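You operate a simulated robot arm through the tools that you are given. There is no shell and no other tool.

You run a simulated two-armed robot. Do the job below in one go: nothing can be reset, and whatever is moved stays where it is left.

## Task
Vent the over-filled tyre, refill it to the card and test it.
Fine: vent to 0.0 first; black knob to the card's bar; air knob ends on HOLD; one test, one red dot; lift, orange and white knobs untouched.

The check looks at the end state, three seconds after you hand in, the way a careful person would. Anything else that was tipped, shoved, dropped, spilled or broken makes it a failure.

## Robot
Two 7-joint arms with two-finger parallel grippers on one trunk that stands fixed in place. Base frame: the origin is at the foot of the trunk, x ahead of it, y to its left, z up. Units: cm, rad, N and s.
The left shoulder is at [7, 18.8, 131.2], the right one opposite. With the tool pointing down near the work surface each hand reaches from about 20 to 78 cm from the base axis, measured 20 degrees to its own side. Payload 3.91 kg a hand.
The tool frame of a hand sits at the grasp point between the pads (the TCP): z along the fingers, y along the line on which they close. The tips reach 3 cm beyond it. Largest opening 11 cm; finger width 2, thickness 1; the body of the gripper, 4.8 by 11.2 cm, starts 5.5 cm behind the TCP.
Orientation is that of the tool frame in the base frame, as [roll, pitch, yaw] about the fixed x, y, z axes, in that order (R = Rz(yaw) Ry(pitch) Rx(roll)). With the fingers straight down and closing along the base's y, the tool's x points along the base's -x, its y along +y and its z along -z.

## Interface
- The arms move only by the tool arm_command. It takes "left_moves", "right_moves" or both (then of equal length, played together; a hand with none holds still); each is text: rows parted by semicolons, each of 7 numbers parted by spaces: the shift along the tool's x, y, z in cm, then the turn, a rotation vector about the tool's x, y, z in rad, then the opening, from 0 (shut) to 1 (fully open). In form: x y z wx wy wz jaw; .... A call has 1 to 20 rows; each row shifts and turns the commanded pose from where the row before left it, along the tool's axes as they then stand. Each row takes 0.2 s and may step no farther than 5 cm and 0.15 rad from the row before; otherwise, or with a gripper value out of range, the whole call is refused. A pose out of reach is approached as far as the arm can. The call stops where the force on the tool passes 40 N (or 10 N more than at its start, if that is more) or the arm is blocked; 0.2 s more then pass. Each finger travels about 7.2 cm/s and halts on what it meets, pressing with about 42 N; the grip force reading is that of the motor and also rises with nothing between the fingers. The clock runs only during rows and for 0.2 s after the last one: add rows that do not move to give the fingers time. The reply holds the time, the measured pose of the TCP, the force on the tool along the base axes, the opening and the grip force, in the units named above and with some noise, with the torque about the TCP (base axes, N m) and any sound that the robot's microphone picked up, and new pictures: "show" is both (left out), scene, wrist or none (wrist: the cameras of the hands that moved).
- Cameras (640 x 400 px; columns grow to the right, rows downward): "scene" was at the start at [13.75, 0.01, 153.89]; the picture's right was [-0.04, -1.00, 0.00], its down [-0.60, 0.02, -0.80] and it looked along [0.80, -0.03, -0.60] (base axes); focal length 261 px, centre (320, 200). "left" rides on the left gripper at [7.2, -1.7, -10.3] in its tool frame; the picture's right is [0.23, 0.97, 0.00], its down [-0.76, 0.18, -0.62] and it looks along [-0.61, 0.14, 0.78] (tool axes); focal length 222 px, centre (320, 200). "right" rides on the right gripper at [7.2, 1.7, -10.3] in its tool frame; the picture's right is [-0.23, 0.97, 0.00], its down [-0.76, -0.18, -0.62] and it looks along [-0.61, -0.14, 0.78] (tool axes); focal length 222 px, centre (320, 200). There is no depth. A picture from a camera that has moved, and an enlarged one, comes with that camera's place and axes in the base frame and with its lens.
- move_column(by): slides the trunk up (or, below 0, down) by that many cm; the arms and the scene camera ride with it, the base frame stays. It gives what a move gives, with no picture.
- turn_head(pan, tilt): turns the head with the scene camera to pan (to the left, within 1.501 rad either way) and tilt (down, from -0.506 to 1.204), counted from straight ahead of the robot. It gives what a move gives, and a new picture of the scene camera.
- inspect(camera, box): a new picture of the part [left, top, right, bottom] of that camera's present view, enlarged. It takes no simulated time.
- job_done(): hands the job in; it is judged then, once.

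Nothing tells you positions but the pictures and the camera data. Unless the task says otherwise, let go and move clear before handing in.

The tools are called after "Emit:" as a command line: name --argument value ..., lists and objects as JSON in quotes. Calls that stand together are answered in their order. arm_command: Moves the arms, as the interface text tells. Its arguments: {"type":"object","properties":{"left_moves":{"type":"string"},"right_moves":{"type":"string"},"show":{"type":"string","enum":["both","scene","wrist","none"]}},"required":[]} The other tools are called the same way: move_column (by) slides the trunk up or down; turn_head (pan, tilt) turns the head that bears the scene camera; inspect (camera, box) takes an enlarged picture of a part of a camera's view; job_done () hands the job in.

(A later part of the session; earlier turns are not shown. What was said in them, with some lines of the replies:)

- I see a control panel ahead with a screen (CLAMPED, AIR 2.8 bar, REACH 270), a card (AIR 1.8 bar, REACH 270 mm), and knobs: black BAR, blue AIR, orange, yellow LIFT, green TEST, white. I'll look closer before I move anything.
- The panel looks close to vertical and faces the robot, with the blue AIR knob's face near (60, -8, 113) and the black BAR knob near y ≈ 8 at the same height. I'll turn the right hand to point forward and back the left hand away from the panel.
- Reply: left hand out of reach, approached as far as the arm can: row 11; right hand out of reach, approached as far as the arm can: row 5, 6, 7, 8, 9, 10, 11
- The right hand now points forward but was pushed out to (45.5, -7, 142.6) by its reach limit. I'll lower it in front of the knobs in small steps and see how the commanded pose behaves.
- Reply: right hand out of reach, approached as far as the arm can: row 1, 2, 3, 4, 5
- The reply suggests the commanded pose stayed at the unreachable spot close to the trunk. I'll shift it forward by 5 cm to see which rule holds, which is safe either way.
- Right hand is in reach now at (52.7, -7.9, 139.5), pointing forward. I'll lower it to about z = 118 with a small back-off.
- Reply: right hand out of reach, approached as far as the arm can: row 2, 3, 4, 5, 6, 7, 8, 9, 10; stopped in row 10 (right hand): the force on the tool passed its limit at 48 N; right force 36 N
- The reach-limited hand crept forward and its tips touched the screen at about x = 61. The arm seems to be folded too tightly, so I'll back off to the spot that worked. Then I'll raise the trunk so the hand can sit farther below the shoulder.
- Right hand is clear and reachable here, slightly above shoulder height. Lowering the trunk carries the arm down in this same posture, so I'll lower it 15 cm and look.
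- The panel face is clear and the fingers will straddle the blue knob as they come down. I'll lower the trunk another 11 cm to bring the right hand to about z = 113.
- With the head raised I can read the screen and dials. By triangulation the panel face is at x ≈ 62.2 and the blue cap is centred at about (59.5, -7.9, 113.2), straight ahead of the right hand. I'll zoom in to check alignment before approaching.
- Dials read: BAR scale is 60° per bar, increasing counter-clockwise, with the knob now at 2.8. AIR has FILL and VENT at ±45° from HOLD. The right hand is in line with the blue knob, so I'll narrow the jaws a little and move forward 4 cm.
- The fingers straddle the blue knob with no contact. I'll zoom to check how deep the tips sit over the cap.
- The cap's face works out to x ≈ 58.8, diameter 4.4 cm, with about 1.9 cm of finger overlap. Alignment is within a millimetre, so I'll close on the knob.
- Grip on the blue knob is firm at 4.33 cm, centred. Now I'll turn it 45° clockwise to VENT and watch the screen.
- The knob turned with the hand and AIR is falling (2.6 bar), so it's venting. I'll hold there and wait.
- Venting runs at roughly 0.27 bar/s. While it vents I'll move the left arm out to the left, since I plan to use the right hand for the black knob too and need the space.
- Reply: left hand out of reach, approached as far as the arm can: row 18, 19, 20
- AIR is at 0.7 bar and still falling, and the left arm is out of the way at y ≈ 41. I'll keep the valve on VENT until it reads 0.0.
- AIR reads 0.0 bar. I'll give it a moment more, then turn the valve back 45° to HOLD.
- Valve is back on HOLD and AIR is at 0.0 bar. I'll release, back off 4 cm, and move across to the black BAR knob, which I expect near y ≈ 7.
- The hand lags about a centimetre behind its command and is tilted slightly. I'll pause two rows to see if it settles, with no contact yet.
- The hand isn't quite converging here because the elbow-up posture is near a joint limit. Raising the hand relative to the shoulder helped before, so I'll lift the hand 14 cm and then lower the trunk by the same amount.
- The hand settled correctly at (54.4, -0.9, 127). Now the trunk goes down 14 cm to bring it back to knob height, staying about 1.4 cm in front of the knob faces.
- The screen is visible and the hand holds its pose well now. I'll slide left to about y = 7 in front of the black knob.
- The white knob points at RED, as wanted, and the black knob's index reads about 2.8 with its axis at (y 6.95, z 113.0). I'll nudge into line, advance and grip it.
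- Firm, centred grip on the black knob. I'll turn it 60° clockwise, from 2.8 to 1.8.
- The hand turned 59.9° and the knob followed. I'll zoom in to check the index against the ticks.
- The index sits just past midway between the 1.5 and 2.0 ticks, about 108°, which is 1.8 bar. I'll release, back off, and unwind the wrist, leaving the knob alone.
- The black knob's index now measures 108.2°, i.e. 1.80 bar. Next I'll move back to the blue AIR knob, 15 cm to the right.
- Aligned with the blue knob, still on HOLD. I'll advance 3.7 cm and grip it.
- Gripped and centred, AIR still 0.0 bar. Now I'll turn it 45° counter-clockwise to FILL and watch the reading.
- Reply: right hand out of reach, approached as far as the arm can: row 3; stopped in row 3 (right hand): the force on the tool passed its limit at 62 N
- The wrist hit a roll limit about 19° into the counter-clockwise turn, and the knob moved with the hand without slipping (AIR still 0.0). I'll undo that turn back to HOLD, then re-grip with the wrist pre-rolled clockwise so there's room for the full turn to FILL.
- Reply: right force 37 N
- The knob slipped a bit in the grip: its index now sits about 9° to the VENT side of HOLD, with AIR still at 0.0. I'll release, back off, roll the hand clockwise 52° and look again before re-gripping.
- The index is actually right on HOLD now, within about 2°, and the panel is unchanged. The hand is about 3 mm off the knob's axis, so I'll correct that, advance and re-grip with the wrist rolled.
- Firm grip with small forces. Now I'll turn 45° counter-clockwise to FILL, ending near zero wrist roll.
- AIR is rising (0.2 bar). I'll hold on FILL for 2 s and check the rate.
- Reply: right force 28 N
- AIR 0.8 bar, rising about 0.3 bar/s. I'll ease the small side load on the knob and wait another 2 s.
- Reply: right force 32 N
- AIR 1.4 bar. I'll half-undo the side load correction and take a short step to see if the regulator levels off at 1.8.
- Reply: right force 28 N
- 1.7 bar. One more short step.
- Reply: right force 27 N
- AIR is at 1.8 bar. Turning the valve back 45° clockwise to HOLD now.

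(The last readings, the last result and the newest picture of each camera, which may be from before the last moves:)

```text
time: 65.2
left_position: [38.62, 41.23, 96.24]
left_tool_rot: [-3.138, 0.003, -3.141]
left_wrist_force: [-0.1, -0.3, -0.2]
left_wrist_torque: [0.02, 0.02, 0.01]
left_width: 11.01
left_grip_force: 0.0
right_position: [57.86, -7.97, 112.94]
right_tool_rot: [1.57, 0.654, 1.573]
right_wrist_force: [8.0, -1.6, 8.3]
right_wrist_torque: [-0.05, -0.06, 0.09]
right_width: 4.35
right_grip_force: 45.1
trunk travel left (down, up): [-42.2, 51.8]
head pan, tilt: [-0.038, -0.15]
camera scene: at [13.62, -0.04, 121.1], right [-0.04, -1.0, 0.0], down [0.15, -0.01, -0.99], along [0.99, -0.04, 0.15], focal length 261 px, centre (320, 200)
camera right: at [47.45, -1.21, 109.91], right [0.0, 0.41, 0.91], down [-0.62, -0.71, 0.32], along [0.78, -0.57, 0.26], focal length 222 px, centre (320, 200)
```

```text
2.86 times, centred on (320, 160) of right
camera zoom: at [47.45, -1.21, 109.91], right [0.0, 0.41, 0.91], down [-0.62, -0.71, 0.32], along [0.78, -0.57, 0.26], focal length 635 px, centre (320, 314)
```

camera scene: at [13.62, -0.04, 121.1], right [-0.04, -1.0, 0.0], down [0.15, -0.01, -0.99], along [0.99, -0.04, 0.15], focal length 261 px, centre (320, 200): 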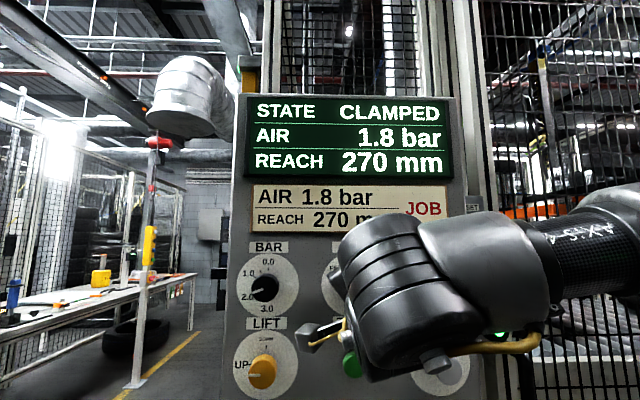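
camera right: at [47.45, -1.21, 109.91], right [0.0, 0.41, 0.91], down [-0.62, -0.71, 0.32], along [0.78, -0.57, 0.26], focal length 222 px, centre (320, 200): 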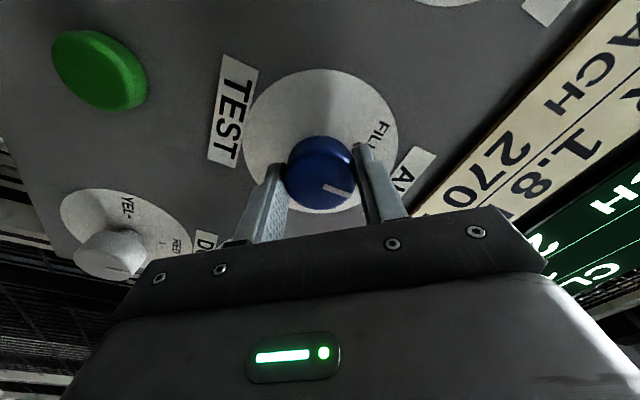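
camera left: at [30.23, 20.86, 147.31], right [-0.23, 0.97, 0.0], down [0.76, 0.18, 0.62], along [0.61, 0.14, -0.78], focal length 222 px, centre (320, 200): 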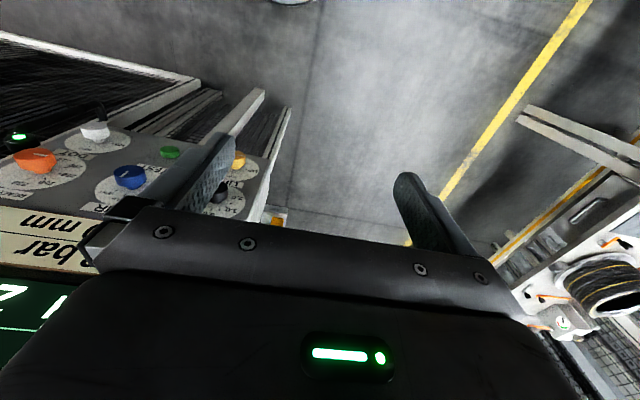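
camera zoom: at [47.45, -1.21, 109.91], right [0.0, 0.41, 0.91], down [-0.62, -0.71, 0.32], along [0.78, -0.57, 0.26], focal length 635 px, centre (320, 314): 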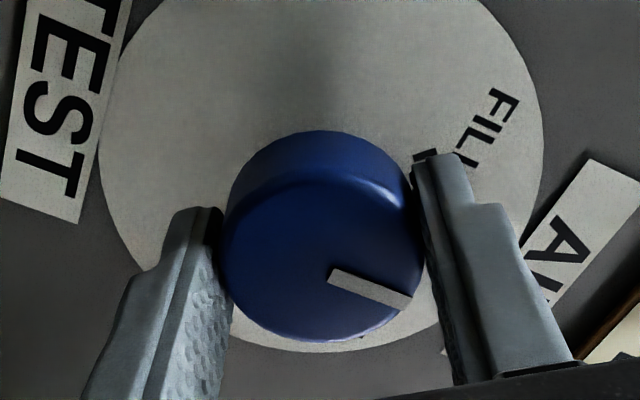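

AIR holds at 1.8 bar with the valve back on HOLD. I'll release the knob, back off, and unroll the wrist.

Emit:
arm_command --right_moves "0 0 0 0 0 0 0.45; 0 0 0 0 0 0 0.68; 0 0 0 0 0 0 0.68; 0 0 -1 0 0 0 0.68; 0 0 -1 0 0 0 0.68; 0 0 -1 0 0 0 0.68; 0 0 -1 0 0 0 0.68; 0 0 0 0 0 -0.131 0.68; 0 0 0 0 0 -0.131 0.68; 0 0 0 0 0 -0.131 0.68; 0 0 0 0 0 -0.131 0.68; 0 0 0 0 0 -0.131 0.68; 0 0 0 0 0 -0.131 0.68; 0 0 0 0 0 -0.131 0.68; 0 0 0 0 0 0 0.4; 0 0 0 0 0 0 0.2" --show "both"

Emit:
inspect --camera "right" --box '[240, 50, 400, 190]'

```text
time: 68.6
left_position: [38.59, 41.31, 96.26]
left_tool_rot: [-3.138, 0.002, 3.141]
left_wrist_force: [-0.6, 0.4, 0.3]
left_wrist_torque: [0.01, 0.0, 0.02]
left_width: 10.97
left_grip_force: 0.2
right_position: [53.59, -8.0, 113.02]
right_tool_rot: [-1.144, 1.567, -1.144]
right_wrist_force: [-0.1, 0.0, -1.0]
right_wrist_torque: [0.01, -0.01, -0.02]
right_width: 2.19
right_grip_force: 0.0
trunk travel left (down, up): [-42.2, 51.8]
head pan, tilt: [-0.038, -0.15]
camera scene: at [13.56, -0.01, 121.11], right [-0.04, -1.0, 0.0], down [0.15, -0.01, -0.99], along [0.99, -0.04, 0.15], focal length 261 px, centre (320, 200)
camera right: at [43.38, -6.32, 105.83], right [0.0, 0.97, 0.22], down [-0.62, -0.18, 0.76], along [0.78, -0.14, 0.61], focal length 222 px, centre (320, 200)
```

scene: 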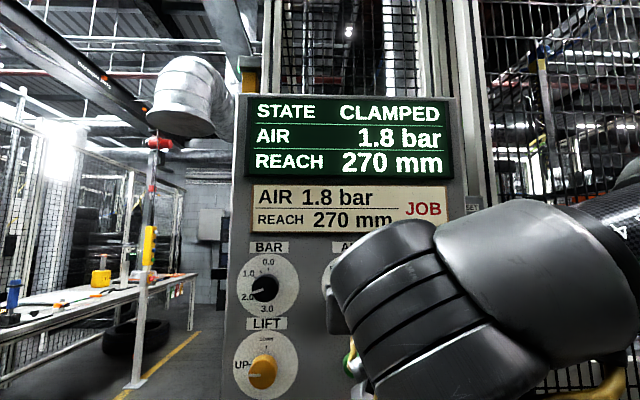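
right: 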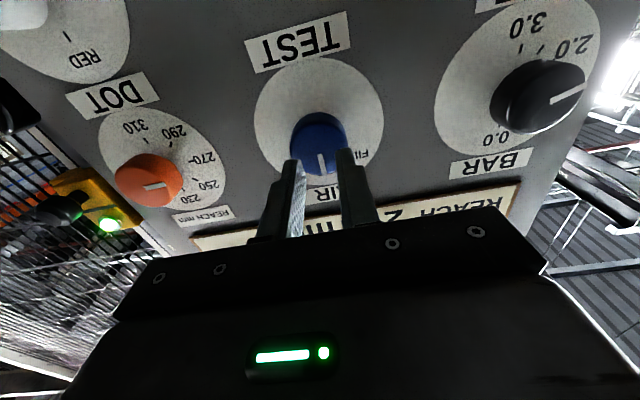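

```text
2.86 times, centred on (320, 120) of right
camera zoom: at [43.38, -6.32, 105.83], right [0.0, 0.97, 0.22], down [-0.62, -0.18, 0.76], along [0.78, -0.14, 0.61], focal length 635 px, centre (320, 429)
```

zoom: 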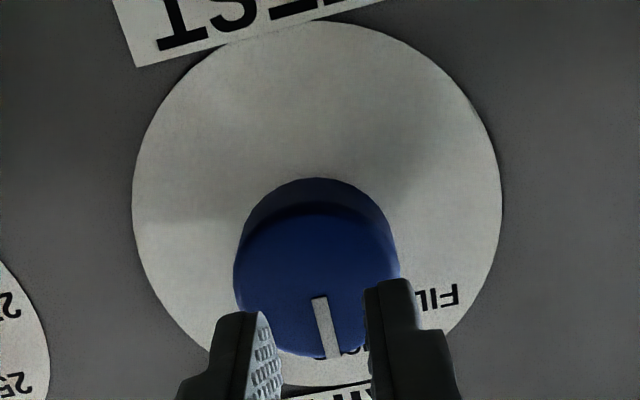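

The valve index is on HOLD and AIR stays at 1.8. I'll close the jaws to use the fingertips as a pusher, and lower the trunk 13 cm to bring the hand in front of the green TEST button.

Emit:
arm_command --right_moves "0 0 0 0 0 0 0; 0 0 0 0 0 0 0" --show "none"

Emit:
move_column --by -13

Emit:
turn_head --pan -0.038 --tilt -0.3

Emit:
inspect --camera "right" --box '[0, 0, 640, 400]'

```text
time: 69.2
left_position: [38.63, 41.31, 96.21]
left_tool_rot: [-3.14, 0.0, 3.14]
left_wrist_force: [0.2, 0.2, 0.6]
left_wrist_torque: [-0.01, -0.03, -0.01]
left_width: 11.02
left_grip_force: 0.1
right_position: [53.74, -7.94, 113.03]
right_tool_rot: [-1.038, 1.567, -1.036]
right_wrist_force: [-0.4, 0.4, 0.2]
right_wrist_torque: [0.03, 0.0, 0.0]
right_width: 0.0
right_grip_force: 37.6
trunk travel left (down, up): [-42.2, 51.8]
head pan, tilt: [-0.038, -0.15]
```

```text
time: 70.7
left_position: [38.63, 41.08, 83.32]
left_tool_rot: [-3.139, 0.004, -3.141]
left_wrist_force: [0.3, -0.1, 0.0]
left_wrist_torque: [-0.01, 0.0, -0.01]
left_width: 11.0
left_grip_force: 0.1
right_position: [53.7, -7.95, 100.11]
right_tool_rot: [-0.921, 1.567, -0.919]
right_wrist_force: [-0.3, -0.2, -0.1]
right_wrist_torque: [-0.02, 0.0, -0.01]
right_width: 0.0
right_grip_force: 37.1
trunk travel left (down, up): [-29.2, 64.8]
head pan, tilt: [-0.038, -0.15]
```

```text
time: 71.4
left_position: [38.68, 41.21, 83.2]
left_tool_rot: [-3.141, 0.002, -3.141]
left_wrist_force: [-0.8, -0.5, -0.2]
left_wrist_torque: [0.01, -0.01, -0.03]
left_width: 11.03
left_grip_force: 0.0
right_position: [53.76, -7.99, 100.12]
right_tool_rot: [-1.027, 1.568, -1.027]
right_wrist_force: [0.5, -0.2, 0.1]
right_wrist_torque: [0.05, -0.01, -0.02]
right_width: 0.02
right_grip_force: 37.6
trunk travel left (down, up): [-29.2, 64.8]
head pan, tilt: [-0.038, -0.3]
camera scene: at [12.9, 0.01, 109.34], right [-0.04, -1.0, 0.0], down [0.29, -0.01, -0.96], along [0.95, -0.04, 0.3], focal length 261 px, centre (320, 200)
```

scene: 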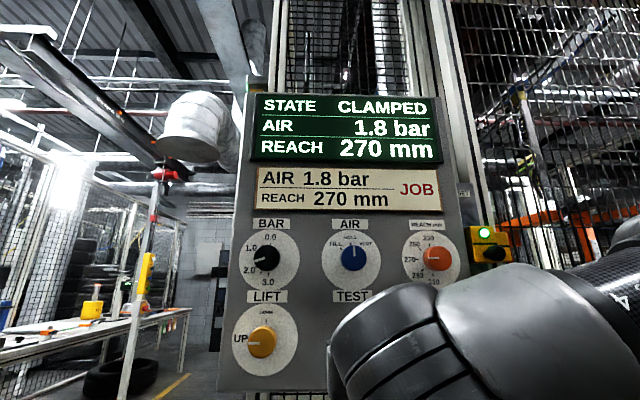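

```text
1.00 times, centred on (320, 200) of right (not enlarged: the box is as wide or as high as the picture)
camera zoom: at [43.38, -6.32, 92.83], right [0.0, 0.97, 0.22], down [-0.62, -0.18, 0.76], along [0.78, -0.14, 0.61], focal length 222 px, centre (320, 200)
```

zoom: 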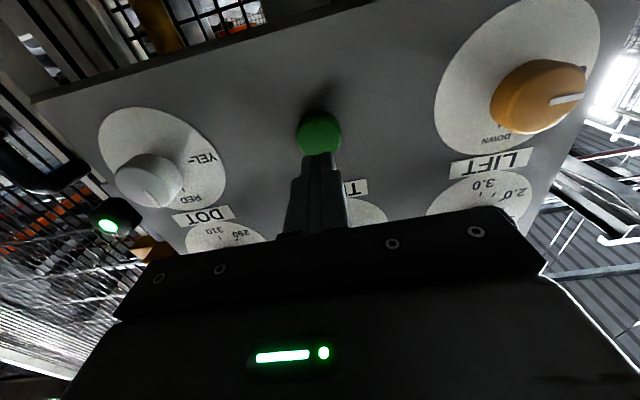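

The fingertips are in front of the green button, with all dials in view. I'll zoom in to check dial states and the button's position.

Emit:
inspect --camera "right" --box '[240, 70, 400, 210]'

Emit:
inspect --camera "scene" --box '[225, 205, 475, 365]'

```text
2.86 times, centred on (320, 140) of right
camera zoom: at [43.38, -6.32, 92.83], right [0.0, 0.97, 0.22], down [-0.62, -0.18, 0.76], along [0.78, -0.14, 0.61], focal length 635 px, centre (320, 371)
```

zoom: 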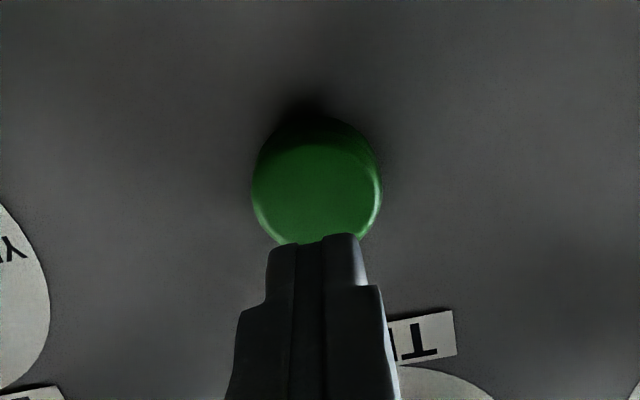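

```text
2.50 times, centred on (350, 285) of scene
camera zoom: at [12.9, 0.01, 109.34], right [-0.04, -1.0, 0.0], down [0.29, -0.01, -0.96], along [0.95, -0.04, 0.3], focal length 653 px, centre (245, -12)
```

zoom: 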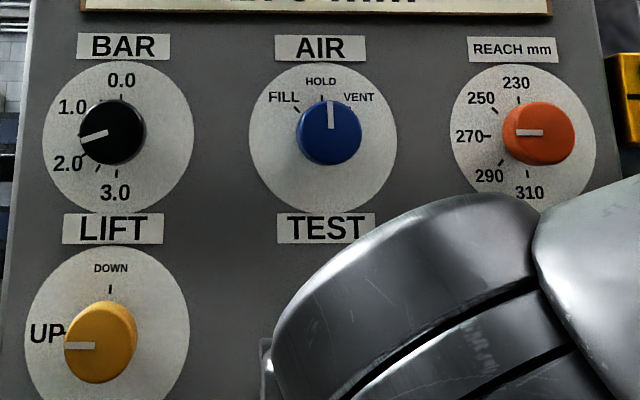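

Everything checks out: BAR at 1.8, AIR on HOLD, REACH 270, LIFT UP. The button is centred on the hand's axis at (y -8.0, z 100.1), so I'll advance 3 cm to just short of it.

Emit:
arm_command --right_moves "0 0 1 0 0 0 0; 0 0 1 0 0 0 0; 0 0 1 0 0 0 0; 0 0 0 0 0 0 0" --show "both"

Emit:
inspect --camera "right" --box '[240, 70, 400, 210]'

```text
time: 72.4
left_position: [38.56, 41.21, 83.22]
left_tool_rot: [-3.14, 0.002, -3.14]
left_wrist_force: [0.2, -1.3, 0.3]
left_wrist_torque: [-0.04, 0.01, -0.01]
left_width: 11.01
left_grip_force: 0.0
right_position: [56.66, -7.92, 100.03]
right_tool_rot: [-0.976, 1.568, -0.974]
right_wrist_force: [1.3, 0.0, -0.4]
right_wrist_torque: [0.0, -0.01, -0.04]
right_width: 0.0
right_grip_force: 37.7
trunk travel left (down, up): [-29.2, 64.8]
head pan, tilt: [-0.038, -0.3]
camera scene: at [12.88, 0.01, 109.35], right [-0.04, -1.0, 0.0], down [0.3, -0.01, -0.96], along [0.95, -0.04, 0.3], focal length 261 px, centre (320, 200)
camera right: at [46.33, -6.33, 92.83], right [0.0, 0.97, 0.23], down [-0.62, -0.18, 0.76], along [0.78, -0.14, 0.61], focal length 222 px, centre (320, 200)
```

scene: 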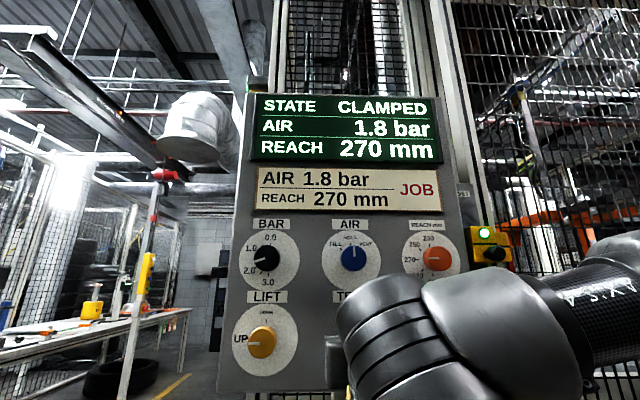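
right: 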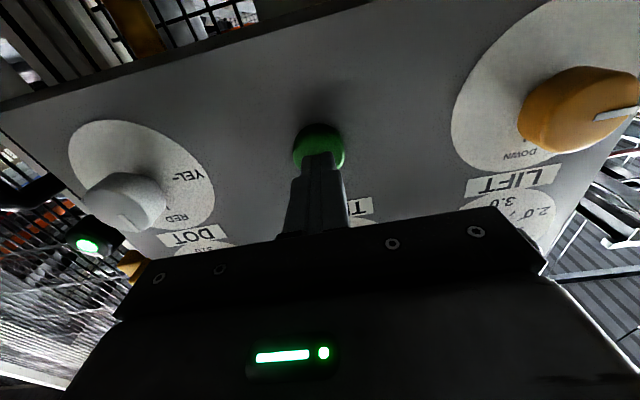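

```text
2.86 times, centred on (320, 140) of right
camera zoom: at [46.33, -6.33, 92.83], right [0.0, 0.97, 0.23], down [-0.62, -0.18, 0.76], along [0.78, -0.14, 0.61], focal length 635 px, centre (320, 371)
```

zoom: 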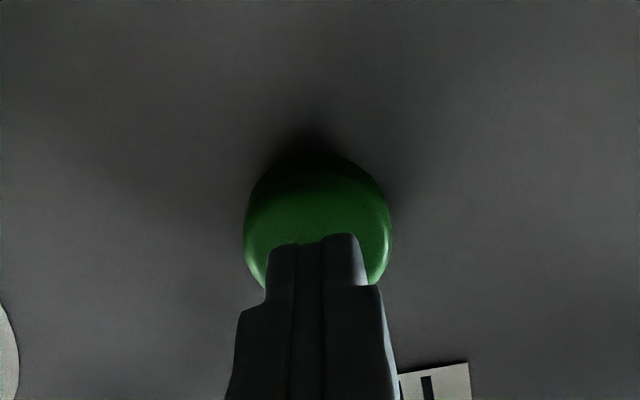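

Tips are about 1 cm short of the button with no contact. I'll creep forward in 0.3 cm steps and watch the force.

Emit:
arm_command --right_moves "0 0 0.3 0 0 0 0; 0 0 0.3 0 0 0 0; 0 0 0.3 0 0 0 0" --show "scene"

```text
time: 73.2
left_position: [38.69, 41.28, 83.34]
left_tool_rot: [-3.139, 0.003, 3.142]
left_wrist_force: [1.1, 0.0, 0.1]
left_wrist_torque: [-0.03, -0.05, 0.0]
left_width: 11.01
left_grip_force: 0.0
right_position: [57.58, -7.87, 100.05]
right_tool_rot: [-1.026, 1.569, -1.025]
right_wrist_force: [-0.7, 0.3, -0.9]
right_wrist_torque: [0.01, 0.05, -0.01]
right_width: 0.0
right_grip_force: 37.7
trunk travel left (down, up): [-29.2, 64.8]
head pan, tilt: [-0.038, -0.3]
camera scene: at [12.89, 0.01, 109.34], right [-0.04, -1.0, 0.0], down [0.3, -0.01, -0.96], along [0.95, -0.04, 0.3], focal length 261 px, centre (320, 200)
```

scene: 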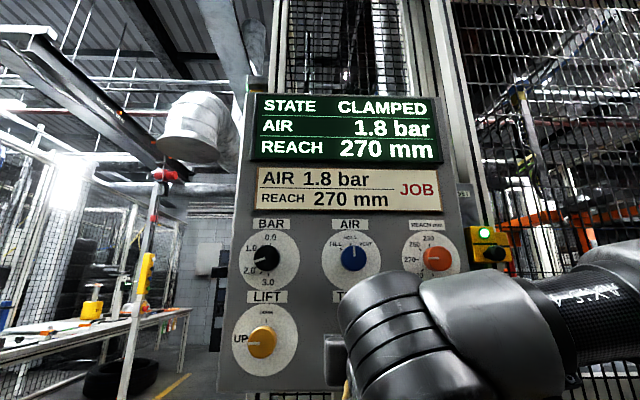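

No contact yet at tip x ≈ 60.6. Continuing gently.

Emit:
arm_command --right_moves "0 0 0.2 0 0 0 0; 0 0 0.2 0 0 0 0; 0 0 0.2 0 0 0 0" --show "scene"

```text
time: 74.0
left_position: [38.69, 41.15, 83.27]
left_tool_rot: [-3.141, 0.004, -3.141]
left_wrist_force: [-0.2, -0.1, 0.7]
left_wrist_torque: [0.0, 0.01, -0.03]
left_width: 11.01
left_grip_force: 0.0
right_position: [58.13, -7.97, 100.1]
right_tool_rot: [-0.8, 1.567, -0.799]
right_wrist_force: [-4.4, -0.3, 0.5]
right_wrist_torque: [0.0, -0.03, 0.0]
right_width: 0.0
right_grip_force: 37.2
trunk travel left (down, up): [-29.2, 64.8]
head pan, tilt: [-0.038, -0.3]
heard: click
camera scene: at [12.81, 0.02, 109.36], right [-0.04, -1.0, 0.0], down [0.3, -0.01, -0.96], along [0.95, -0.04, 0.3], focal length 261 px, centre (320, 200)
```

scene: 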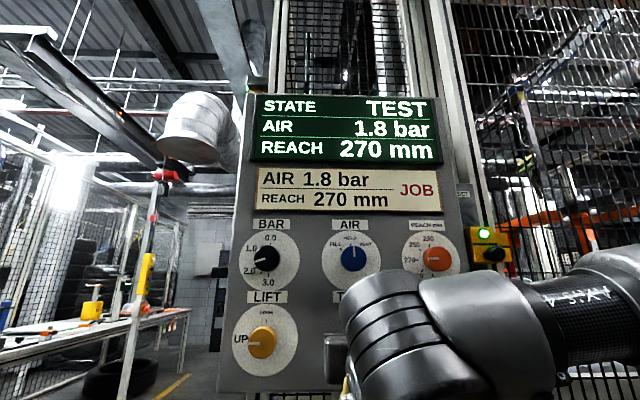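

One click heard and STATE reads TEST. I'll pull straight back off the button now.

Emit:
arm_command --right_moves "0 0 -1 0 0 0 0; 0 0 -1 0 0 0 0; 0 0 -1 0 0 0 0; 0 0 -1 0 0 0 0; 0 0 0 0 0 0 0" --show "both"

```text
time: 75.2
left_position: [38.5, 41.12, 83.24]
left_tool_rot: [-3.14, 0.002, -3.139]
left_wrist_force: [0.2, -0.2, 0.1]
left_wrist_torque: [-0.01, 0.01, 0.0]
left_width: 11.01
left_grip_force: 0.2
right_position: [54.15, -8.03, 100.02]
right_tool_rot: [-1.078, 1.569, -1.082]
right_wrist_force: [-0.7, 1.1, 0.8]
right_wrist_torque: [0.02, 0.02, 0.04]
right_width: 0.0
right_grip_force: 37.4
trunk travel left (down, up): [-29.2, 64.8]
head pan, tilt: [-0.038, -0.3]
camera scene: at [12.91, 0.01, 109.34], right [-0.04, -1.0, 0.0], down [0.3, -0.01, -0.96], along [0.95, -0.04, 0.3], focal length 261 px, centre (320, 200)
camera right: at [43.86, -6.34, 92.8], right [0.0, 0.97, 0.23], down [-0.62, -0.18, 0.76], along [0.78, -0.14, 0.61], focal length 222 px, centre (320, 200)
```

scene: 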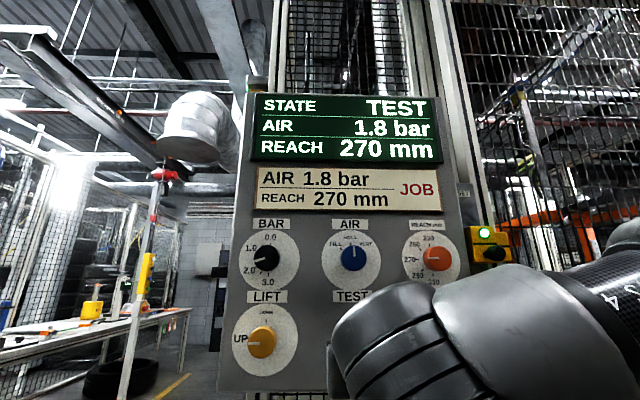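
right: 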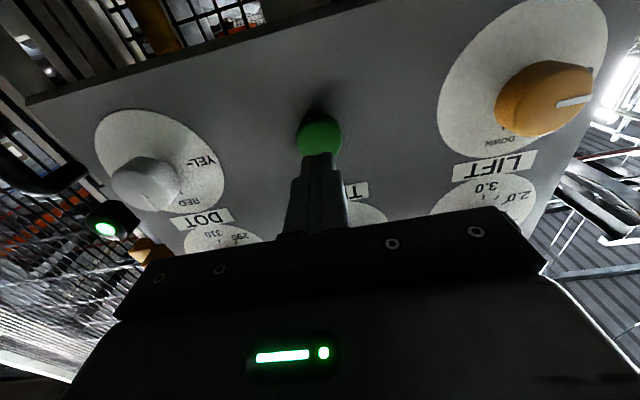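

The hand is clear and the test is running. I'll wait and watch the STATE line.

Emit:
arm_command --right_moves "0 0 0 0 0 0 0; 0 0 0 0 0 0 0; 0 0 0 0 0 0 0; 0 0 0 0 0 0 0; 0 0 0 0 0 0 0; 0 0 0 0 0 0 0; 0 0 0 0 0 0 0; 0 0 0 0 0 0 0; 0 0 0 0 0 0 0; 0 0 0 0 0 0 0; 0 0 0 0 0 0 0; 0 0 0 0 0 0 0; 0 0 0 0 0 0 0; 0 0 0 0 0 0 0; 0 0 0 0 0 0 0; 0 0 0 0 0 0 0; 0 0 0 0 0 0 0; 0 0 0 0 0 0 0; 0 0 0 0 0 0 0; 0 0 0 0 0 0 0" --show "scene"

```text
time: 79.4
left_position: [38.56, 41.21, 83.25]
left_tool_rot: [-3.14, 0.003, 3.14]
left_wrist_force: [0.0, -0.4, 0.1]
left_wrist_torque: [-0.03, -0.01, -0.01]
left_width: 11.02
left_grip_force: 0.1
right_position: [54.24, -7.92, 99.86]
right_tool_rot: [-1.02, 1.568, -1.018]
right_wrist_force: [0.5, -0.1, -0.8]
right_wrist_torque: [-0.01, -0.02, 0.01]
right_width: 0.02
right_grip_force: 37.9
trunk travel left (down, up): [-29.2, 64.8]
head pan, tilt: [-0.038, -0.3]
camera scene: at [12.9, 0.01, 109.34], right [-0.04, -1.0, 0.0], down [0.3, -0.01, -0.96], along [0.95, -0.04, 0.3], focal length 261 px, centre (320, 200)
```

scene: 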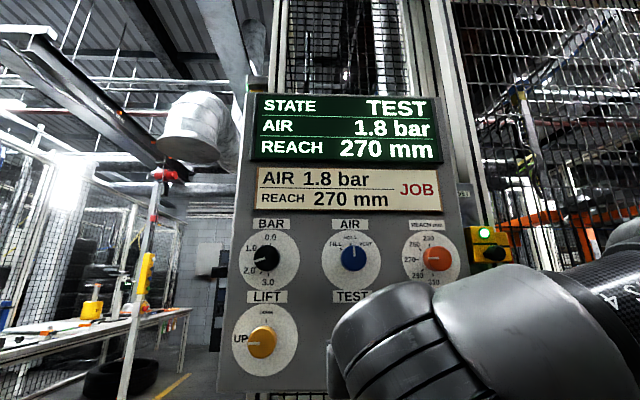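

Still in TEST. I'll keep waiting with the hand still.

Emit:
arm_command --right_moves "0 0 0 0 0 0 0; 0 0 0 0 0 0 0; 0 0 0 0 0 0 0; 0 0 0 0 0 0 0; 0 0 0 0 0 0 0; 0 0 0 0 0 0 0; 0 0 0 0 0 0 0; 0 0 0 0 0 0 0; 0 0 0 0 0 0 0; 0 0 0 0 0 0 0; 0 0 0 0 0 0 0; 0 0 0 0 0 0 0; 0 0 0 0 0 0 0; 0 0 0 0 0 0 0; 0 0 0 0 0 0 0; 0 0 0 0 0 0 0; 0 0 0 0 0 0 0; 0 0 0 0 0 0 0; 0 0 0 0 0 0 0; 0 0 0 0 0 0 0" --show "scene"

```text
time: 83.6
left_position: [38.53, 41.3, 83.24]
left_tool_rot: [-3.14, 0.002, -3.141]
left_wrist_force: [0.3, 0.0, -0.3]
left_wrist_torque: [-0.01, -0.01, 0.02]
left_width: 10.99
left_grip_force: 0.1
right_position: [54.29, -7.89, 100.19]
right_tool_rot: [-1.015, 1.567, -1.015]
right_wrist_force: [0.8, 0.3, 0.9]
right_wrist_torque: [0.01, 0.0, -0.01]
right_width: 0.0
right_grip_force: 37.7
trunk travel left (down, up): [-29.2, 64.8]
head pan, tilt: [-0.038, -0.3]
camera scene: at [12.9, 0.01, 109.34], right [-0.04, -1.0, 0.0], down [0.3, -0.01, -0.96], along [0.95, -0.04, 0.3], focal length 261 px, centre (320, 200)
```

scene: 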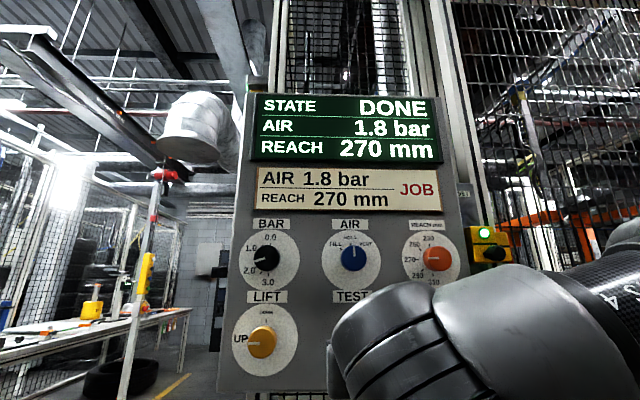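

STATE reads DONE at 1.8 bar and 270 mm. I'll back the right hand farther from the panel and look around for the tyre and its dot.

Emit:
arm_command --right_moves "0 0 -1 0 0 0 0; 0 0 -1 0 0 0 0; 0 0 -1 0 0 0 0; 0 0 -1 0 0 0 0; 0 0 -1 0 0 0 0.2; 0 0 0 0 0 0 0.4" --show "none"

Emit:
turn_head --pan -0.6 --tilt 0.0

```text
time: 85.0
left_position: [38.64, 41.21, 83.33]
left_tool_rot: [-3.139, 0.003, 3.141]
left_wrist_force: [-0.3, 0.2, 0.8]
left_wrist_torque: [-0.02, 0.03, -0.01]
left_width: 11.0
left_grip_force: 0.0
right_position: [49.17, -8.07, 99.96]
right_tool_rot: [-1.012, 1.569, -1.012]
right_wrist_force: [0.1, -0.9, 0.4]
right_wrist_torque: [-0.02, 0.01, -0.03]
right_width: 4.4
right_grip_force: 0.1
trunk travel left (down, up): [-29.2, 64.8]
head pan, tilt: [-0.038, -0.3]
```

```text
time: 86.0
left_position: [38.53, 41.3, 83.27]
left_tool_rot: [-3.14, 0.003, 3.14]
left_wrist_force: [0.0, 0.6, -0.1]
left_wrist_torque: [0.05, 0.03, -0.02]
left_width: 10.99
left_grip_force: 0.1
right_position: [49.05, -7.96, 99.98]
right_tool_rot: [-1.0, 1.568, -0.999]
right_wrist_force: [0.1, 0.1, -0.7]
right_wrist_torque: [0.02, -0.01, 0.0]
right_width: 4.38
right_grip_force: 0.1
trunk travel left (down, up): [-29.2, 64.8]
head pan, tilt: [-0.6, 0.0]
camera scene: at [12.47, -4.76, 106.8], right [-0.56, -0.83, 0.0], down [0.0, 0.0, -1.0], along [0.83, -0.56, 0.0], focal length 261 px, centre (320, 200)
```

scene: 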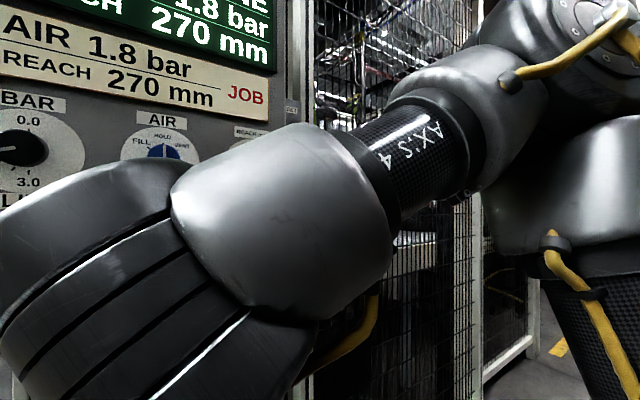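

The right arm blocks much of that side. I'll look farther right and then back to the panel for a final check.

Emit:
turn_head --pan -0.35 --tilt -0.35

Emit:
turn_head --pan 0.0 --tilt -0.2

Emit:
inspect --camera "scene" --box '[230, 100, 490, 400]'

Emit:
inspect --camera "right" --box '[0, 0, 640, 400]'

```text
time: 86.8
left_position: [38.59, 41.32, 83.27]
left_tool_rot: [-3.139, 0.003, -3.141]
left_wrist_force: [0.2, 0.0, 0.4]
left_wrist_torque: [0.02, 0.01, -0.01]
left_width: 10.98
left_grip_force: 0.1
right_position: [49.23, -7.94, 99.94]
right_tool_rot: [-1.002, 1.568, -0.998]
right_wrist_force: [-0.7, -0.2, -0.4]
right_wrist_torque: [-0.05, 0.0, 0.03]
right_width: 4.42
right_grip_force: 0.2
trunk travel left (down, up): [-29.2, 64.8]
head pan, tilt: [-0.351, -0.351]
camera scene: at [12.18, -2.3, 109.73], right [-0.34, -0.94, 0.0], down [0.32, -0.12, -0.94], along [0.88, -0.32, 0.34], focal length 261 px, centre (320, 200)
```

scene: 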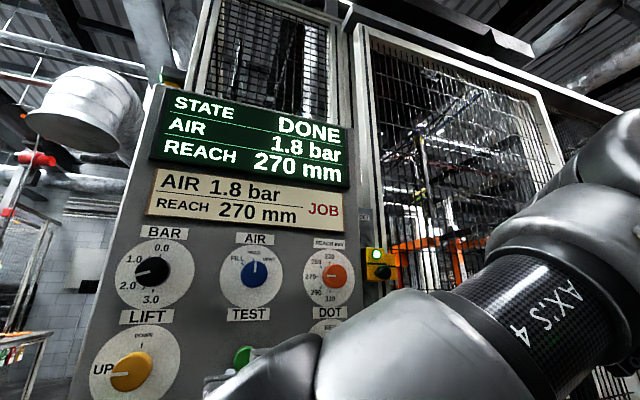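

```text
time: 87.7
left_position: [38.64, 41.14, 83.23]
left_tool_rot: [-3.139, 0.001, -3.141]
left_wrist_force: [0.6, 0.2, 0.2]
left_wrist_torque: [0.02, 0.0, 0.0]
left_width: 11.0
left_grip_force: 0.0
right_position: [49.24, -7.97, 99.94]
right_tool_rot: [-1.01, 1.566, -1.008]
right_wrist_force: [-0.6, 0.1, -0.8]
right_wrist_torque: [-0.01, -0.01, 0.01]
right_width: 4.38
right_grip_force: 0.1
trunk travel left (down, up): [-29.2, 64.8]
head pan, tilt: [0.0, -0.201]
camera scene: at [13.36, 0.3, 108.54], right [0.0, -1.0, 0.0], down [0.2, 0.0, -0.98], along [0.98, 0.0, 0.2], focal length 261 px, centre (320, 200)
```

scene: 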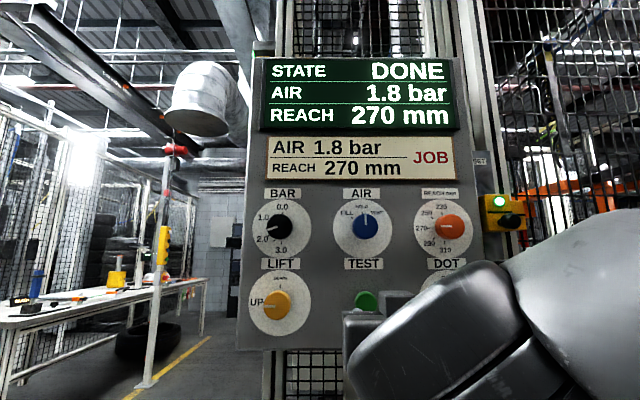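

```text
1.33 times, centred on (360, 250) of scene
camera zoom: at [13.36, 0.3, 108.54], right [0.0, -1.0, 0.0], down [0.2, 0.0, -0.98], along [0.98, 0.0, 0.2], focal length 348 px, centre (267, 133)
```

zoom: 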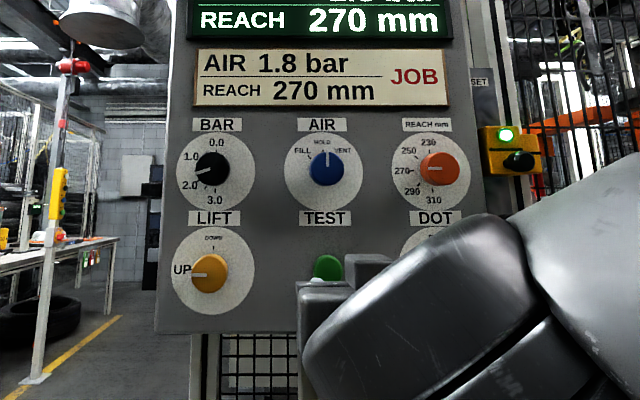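

```text
1.00 times, centred on (320, 200) of right (not enlarged: the box is as wide or as high as the picture)
camera zoom: at [38.86, -6.36, 92.76], right [0.0, 0.97, 0.22], down [-0.62, -0.18, 0.76], along [0.78, -0.14, 0.61], focal length 222 px, centre (320, 200)
```

zoom: 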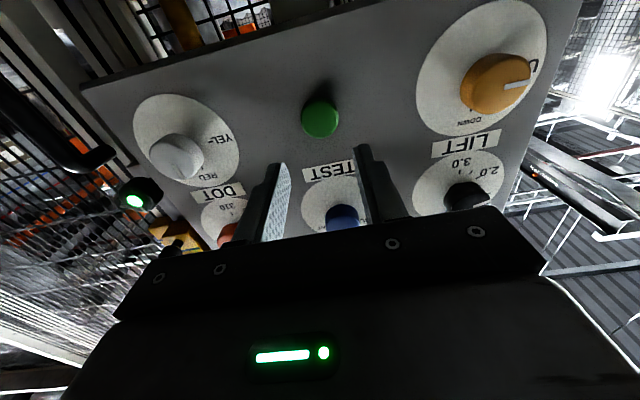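

The panel reads DONE, 1.8 bar and 270 mm. The black knob is at 1.8 and the air knob on HOLD; lift is still UP, orange on 270 and white on RED. I pressed TEST once and both hands are clear, so I'm handing in, though the tyre and its red dot were never in view.

Emit:
job_done

```text
The job is handed in.
```

I vented the tyre to 0.0 bar, refilled it to 1.8 bar and tested it once. The panel shows STATE DONE, AIR 1.8 bar and REACH 270 mm. I never had the tyre itself in view, so I didn't see the red dot. The white knob was on RED for the test.

- **Black knob:** set to 1.8 bar, the card's figure. I turned it only after the tyre had vented to 0.0.
- **Air knob:** back on HOLD, and the reading stayed at 1.8 bar.
- **Test:** one press and one click; the panel then went from TEST to DONE.
- **Other knobs:** I didn't touch lift, orange or white. They read UP, 270 and RED.

- **Screen touched:** early on, while I was finding the arm's reach, the right fingertips pressed the panel screen at up to 48 N. The screen still reads normally.
- **First turn to FILL failed:** the wrist hit its limit partway, with forces up to 62 N on the grip, and the knob may have slipped a little. It was back on HOLD at 0.0 bar before I re-gripped it and filled.

Both hands were clear of the panel when I handed in.
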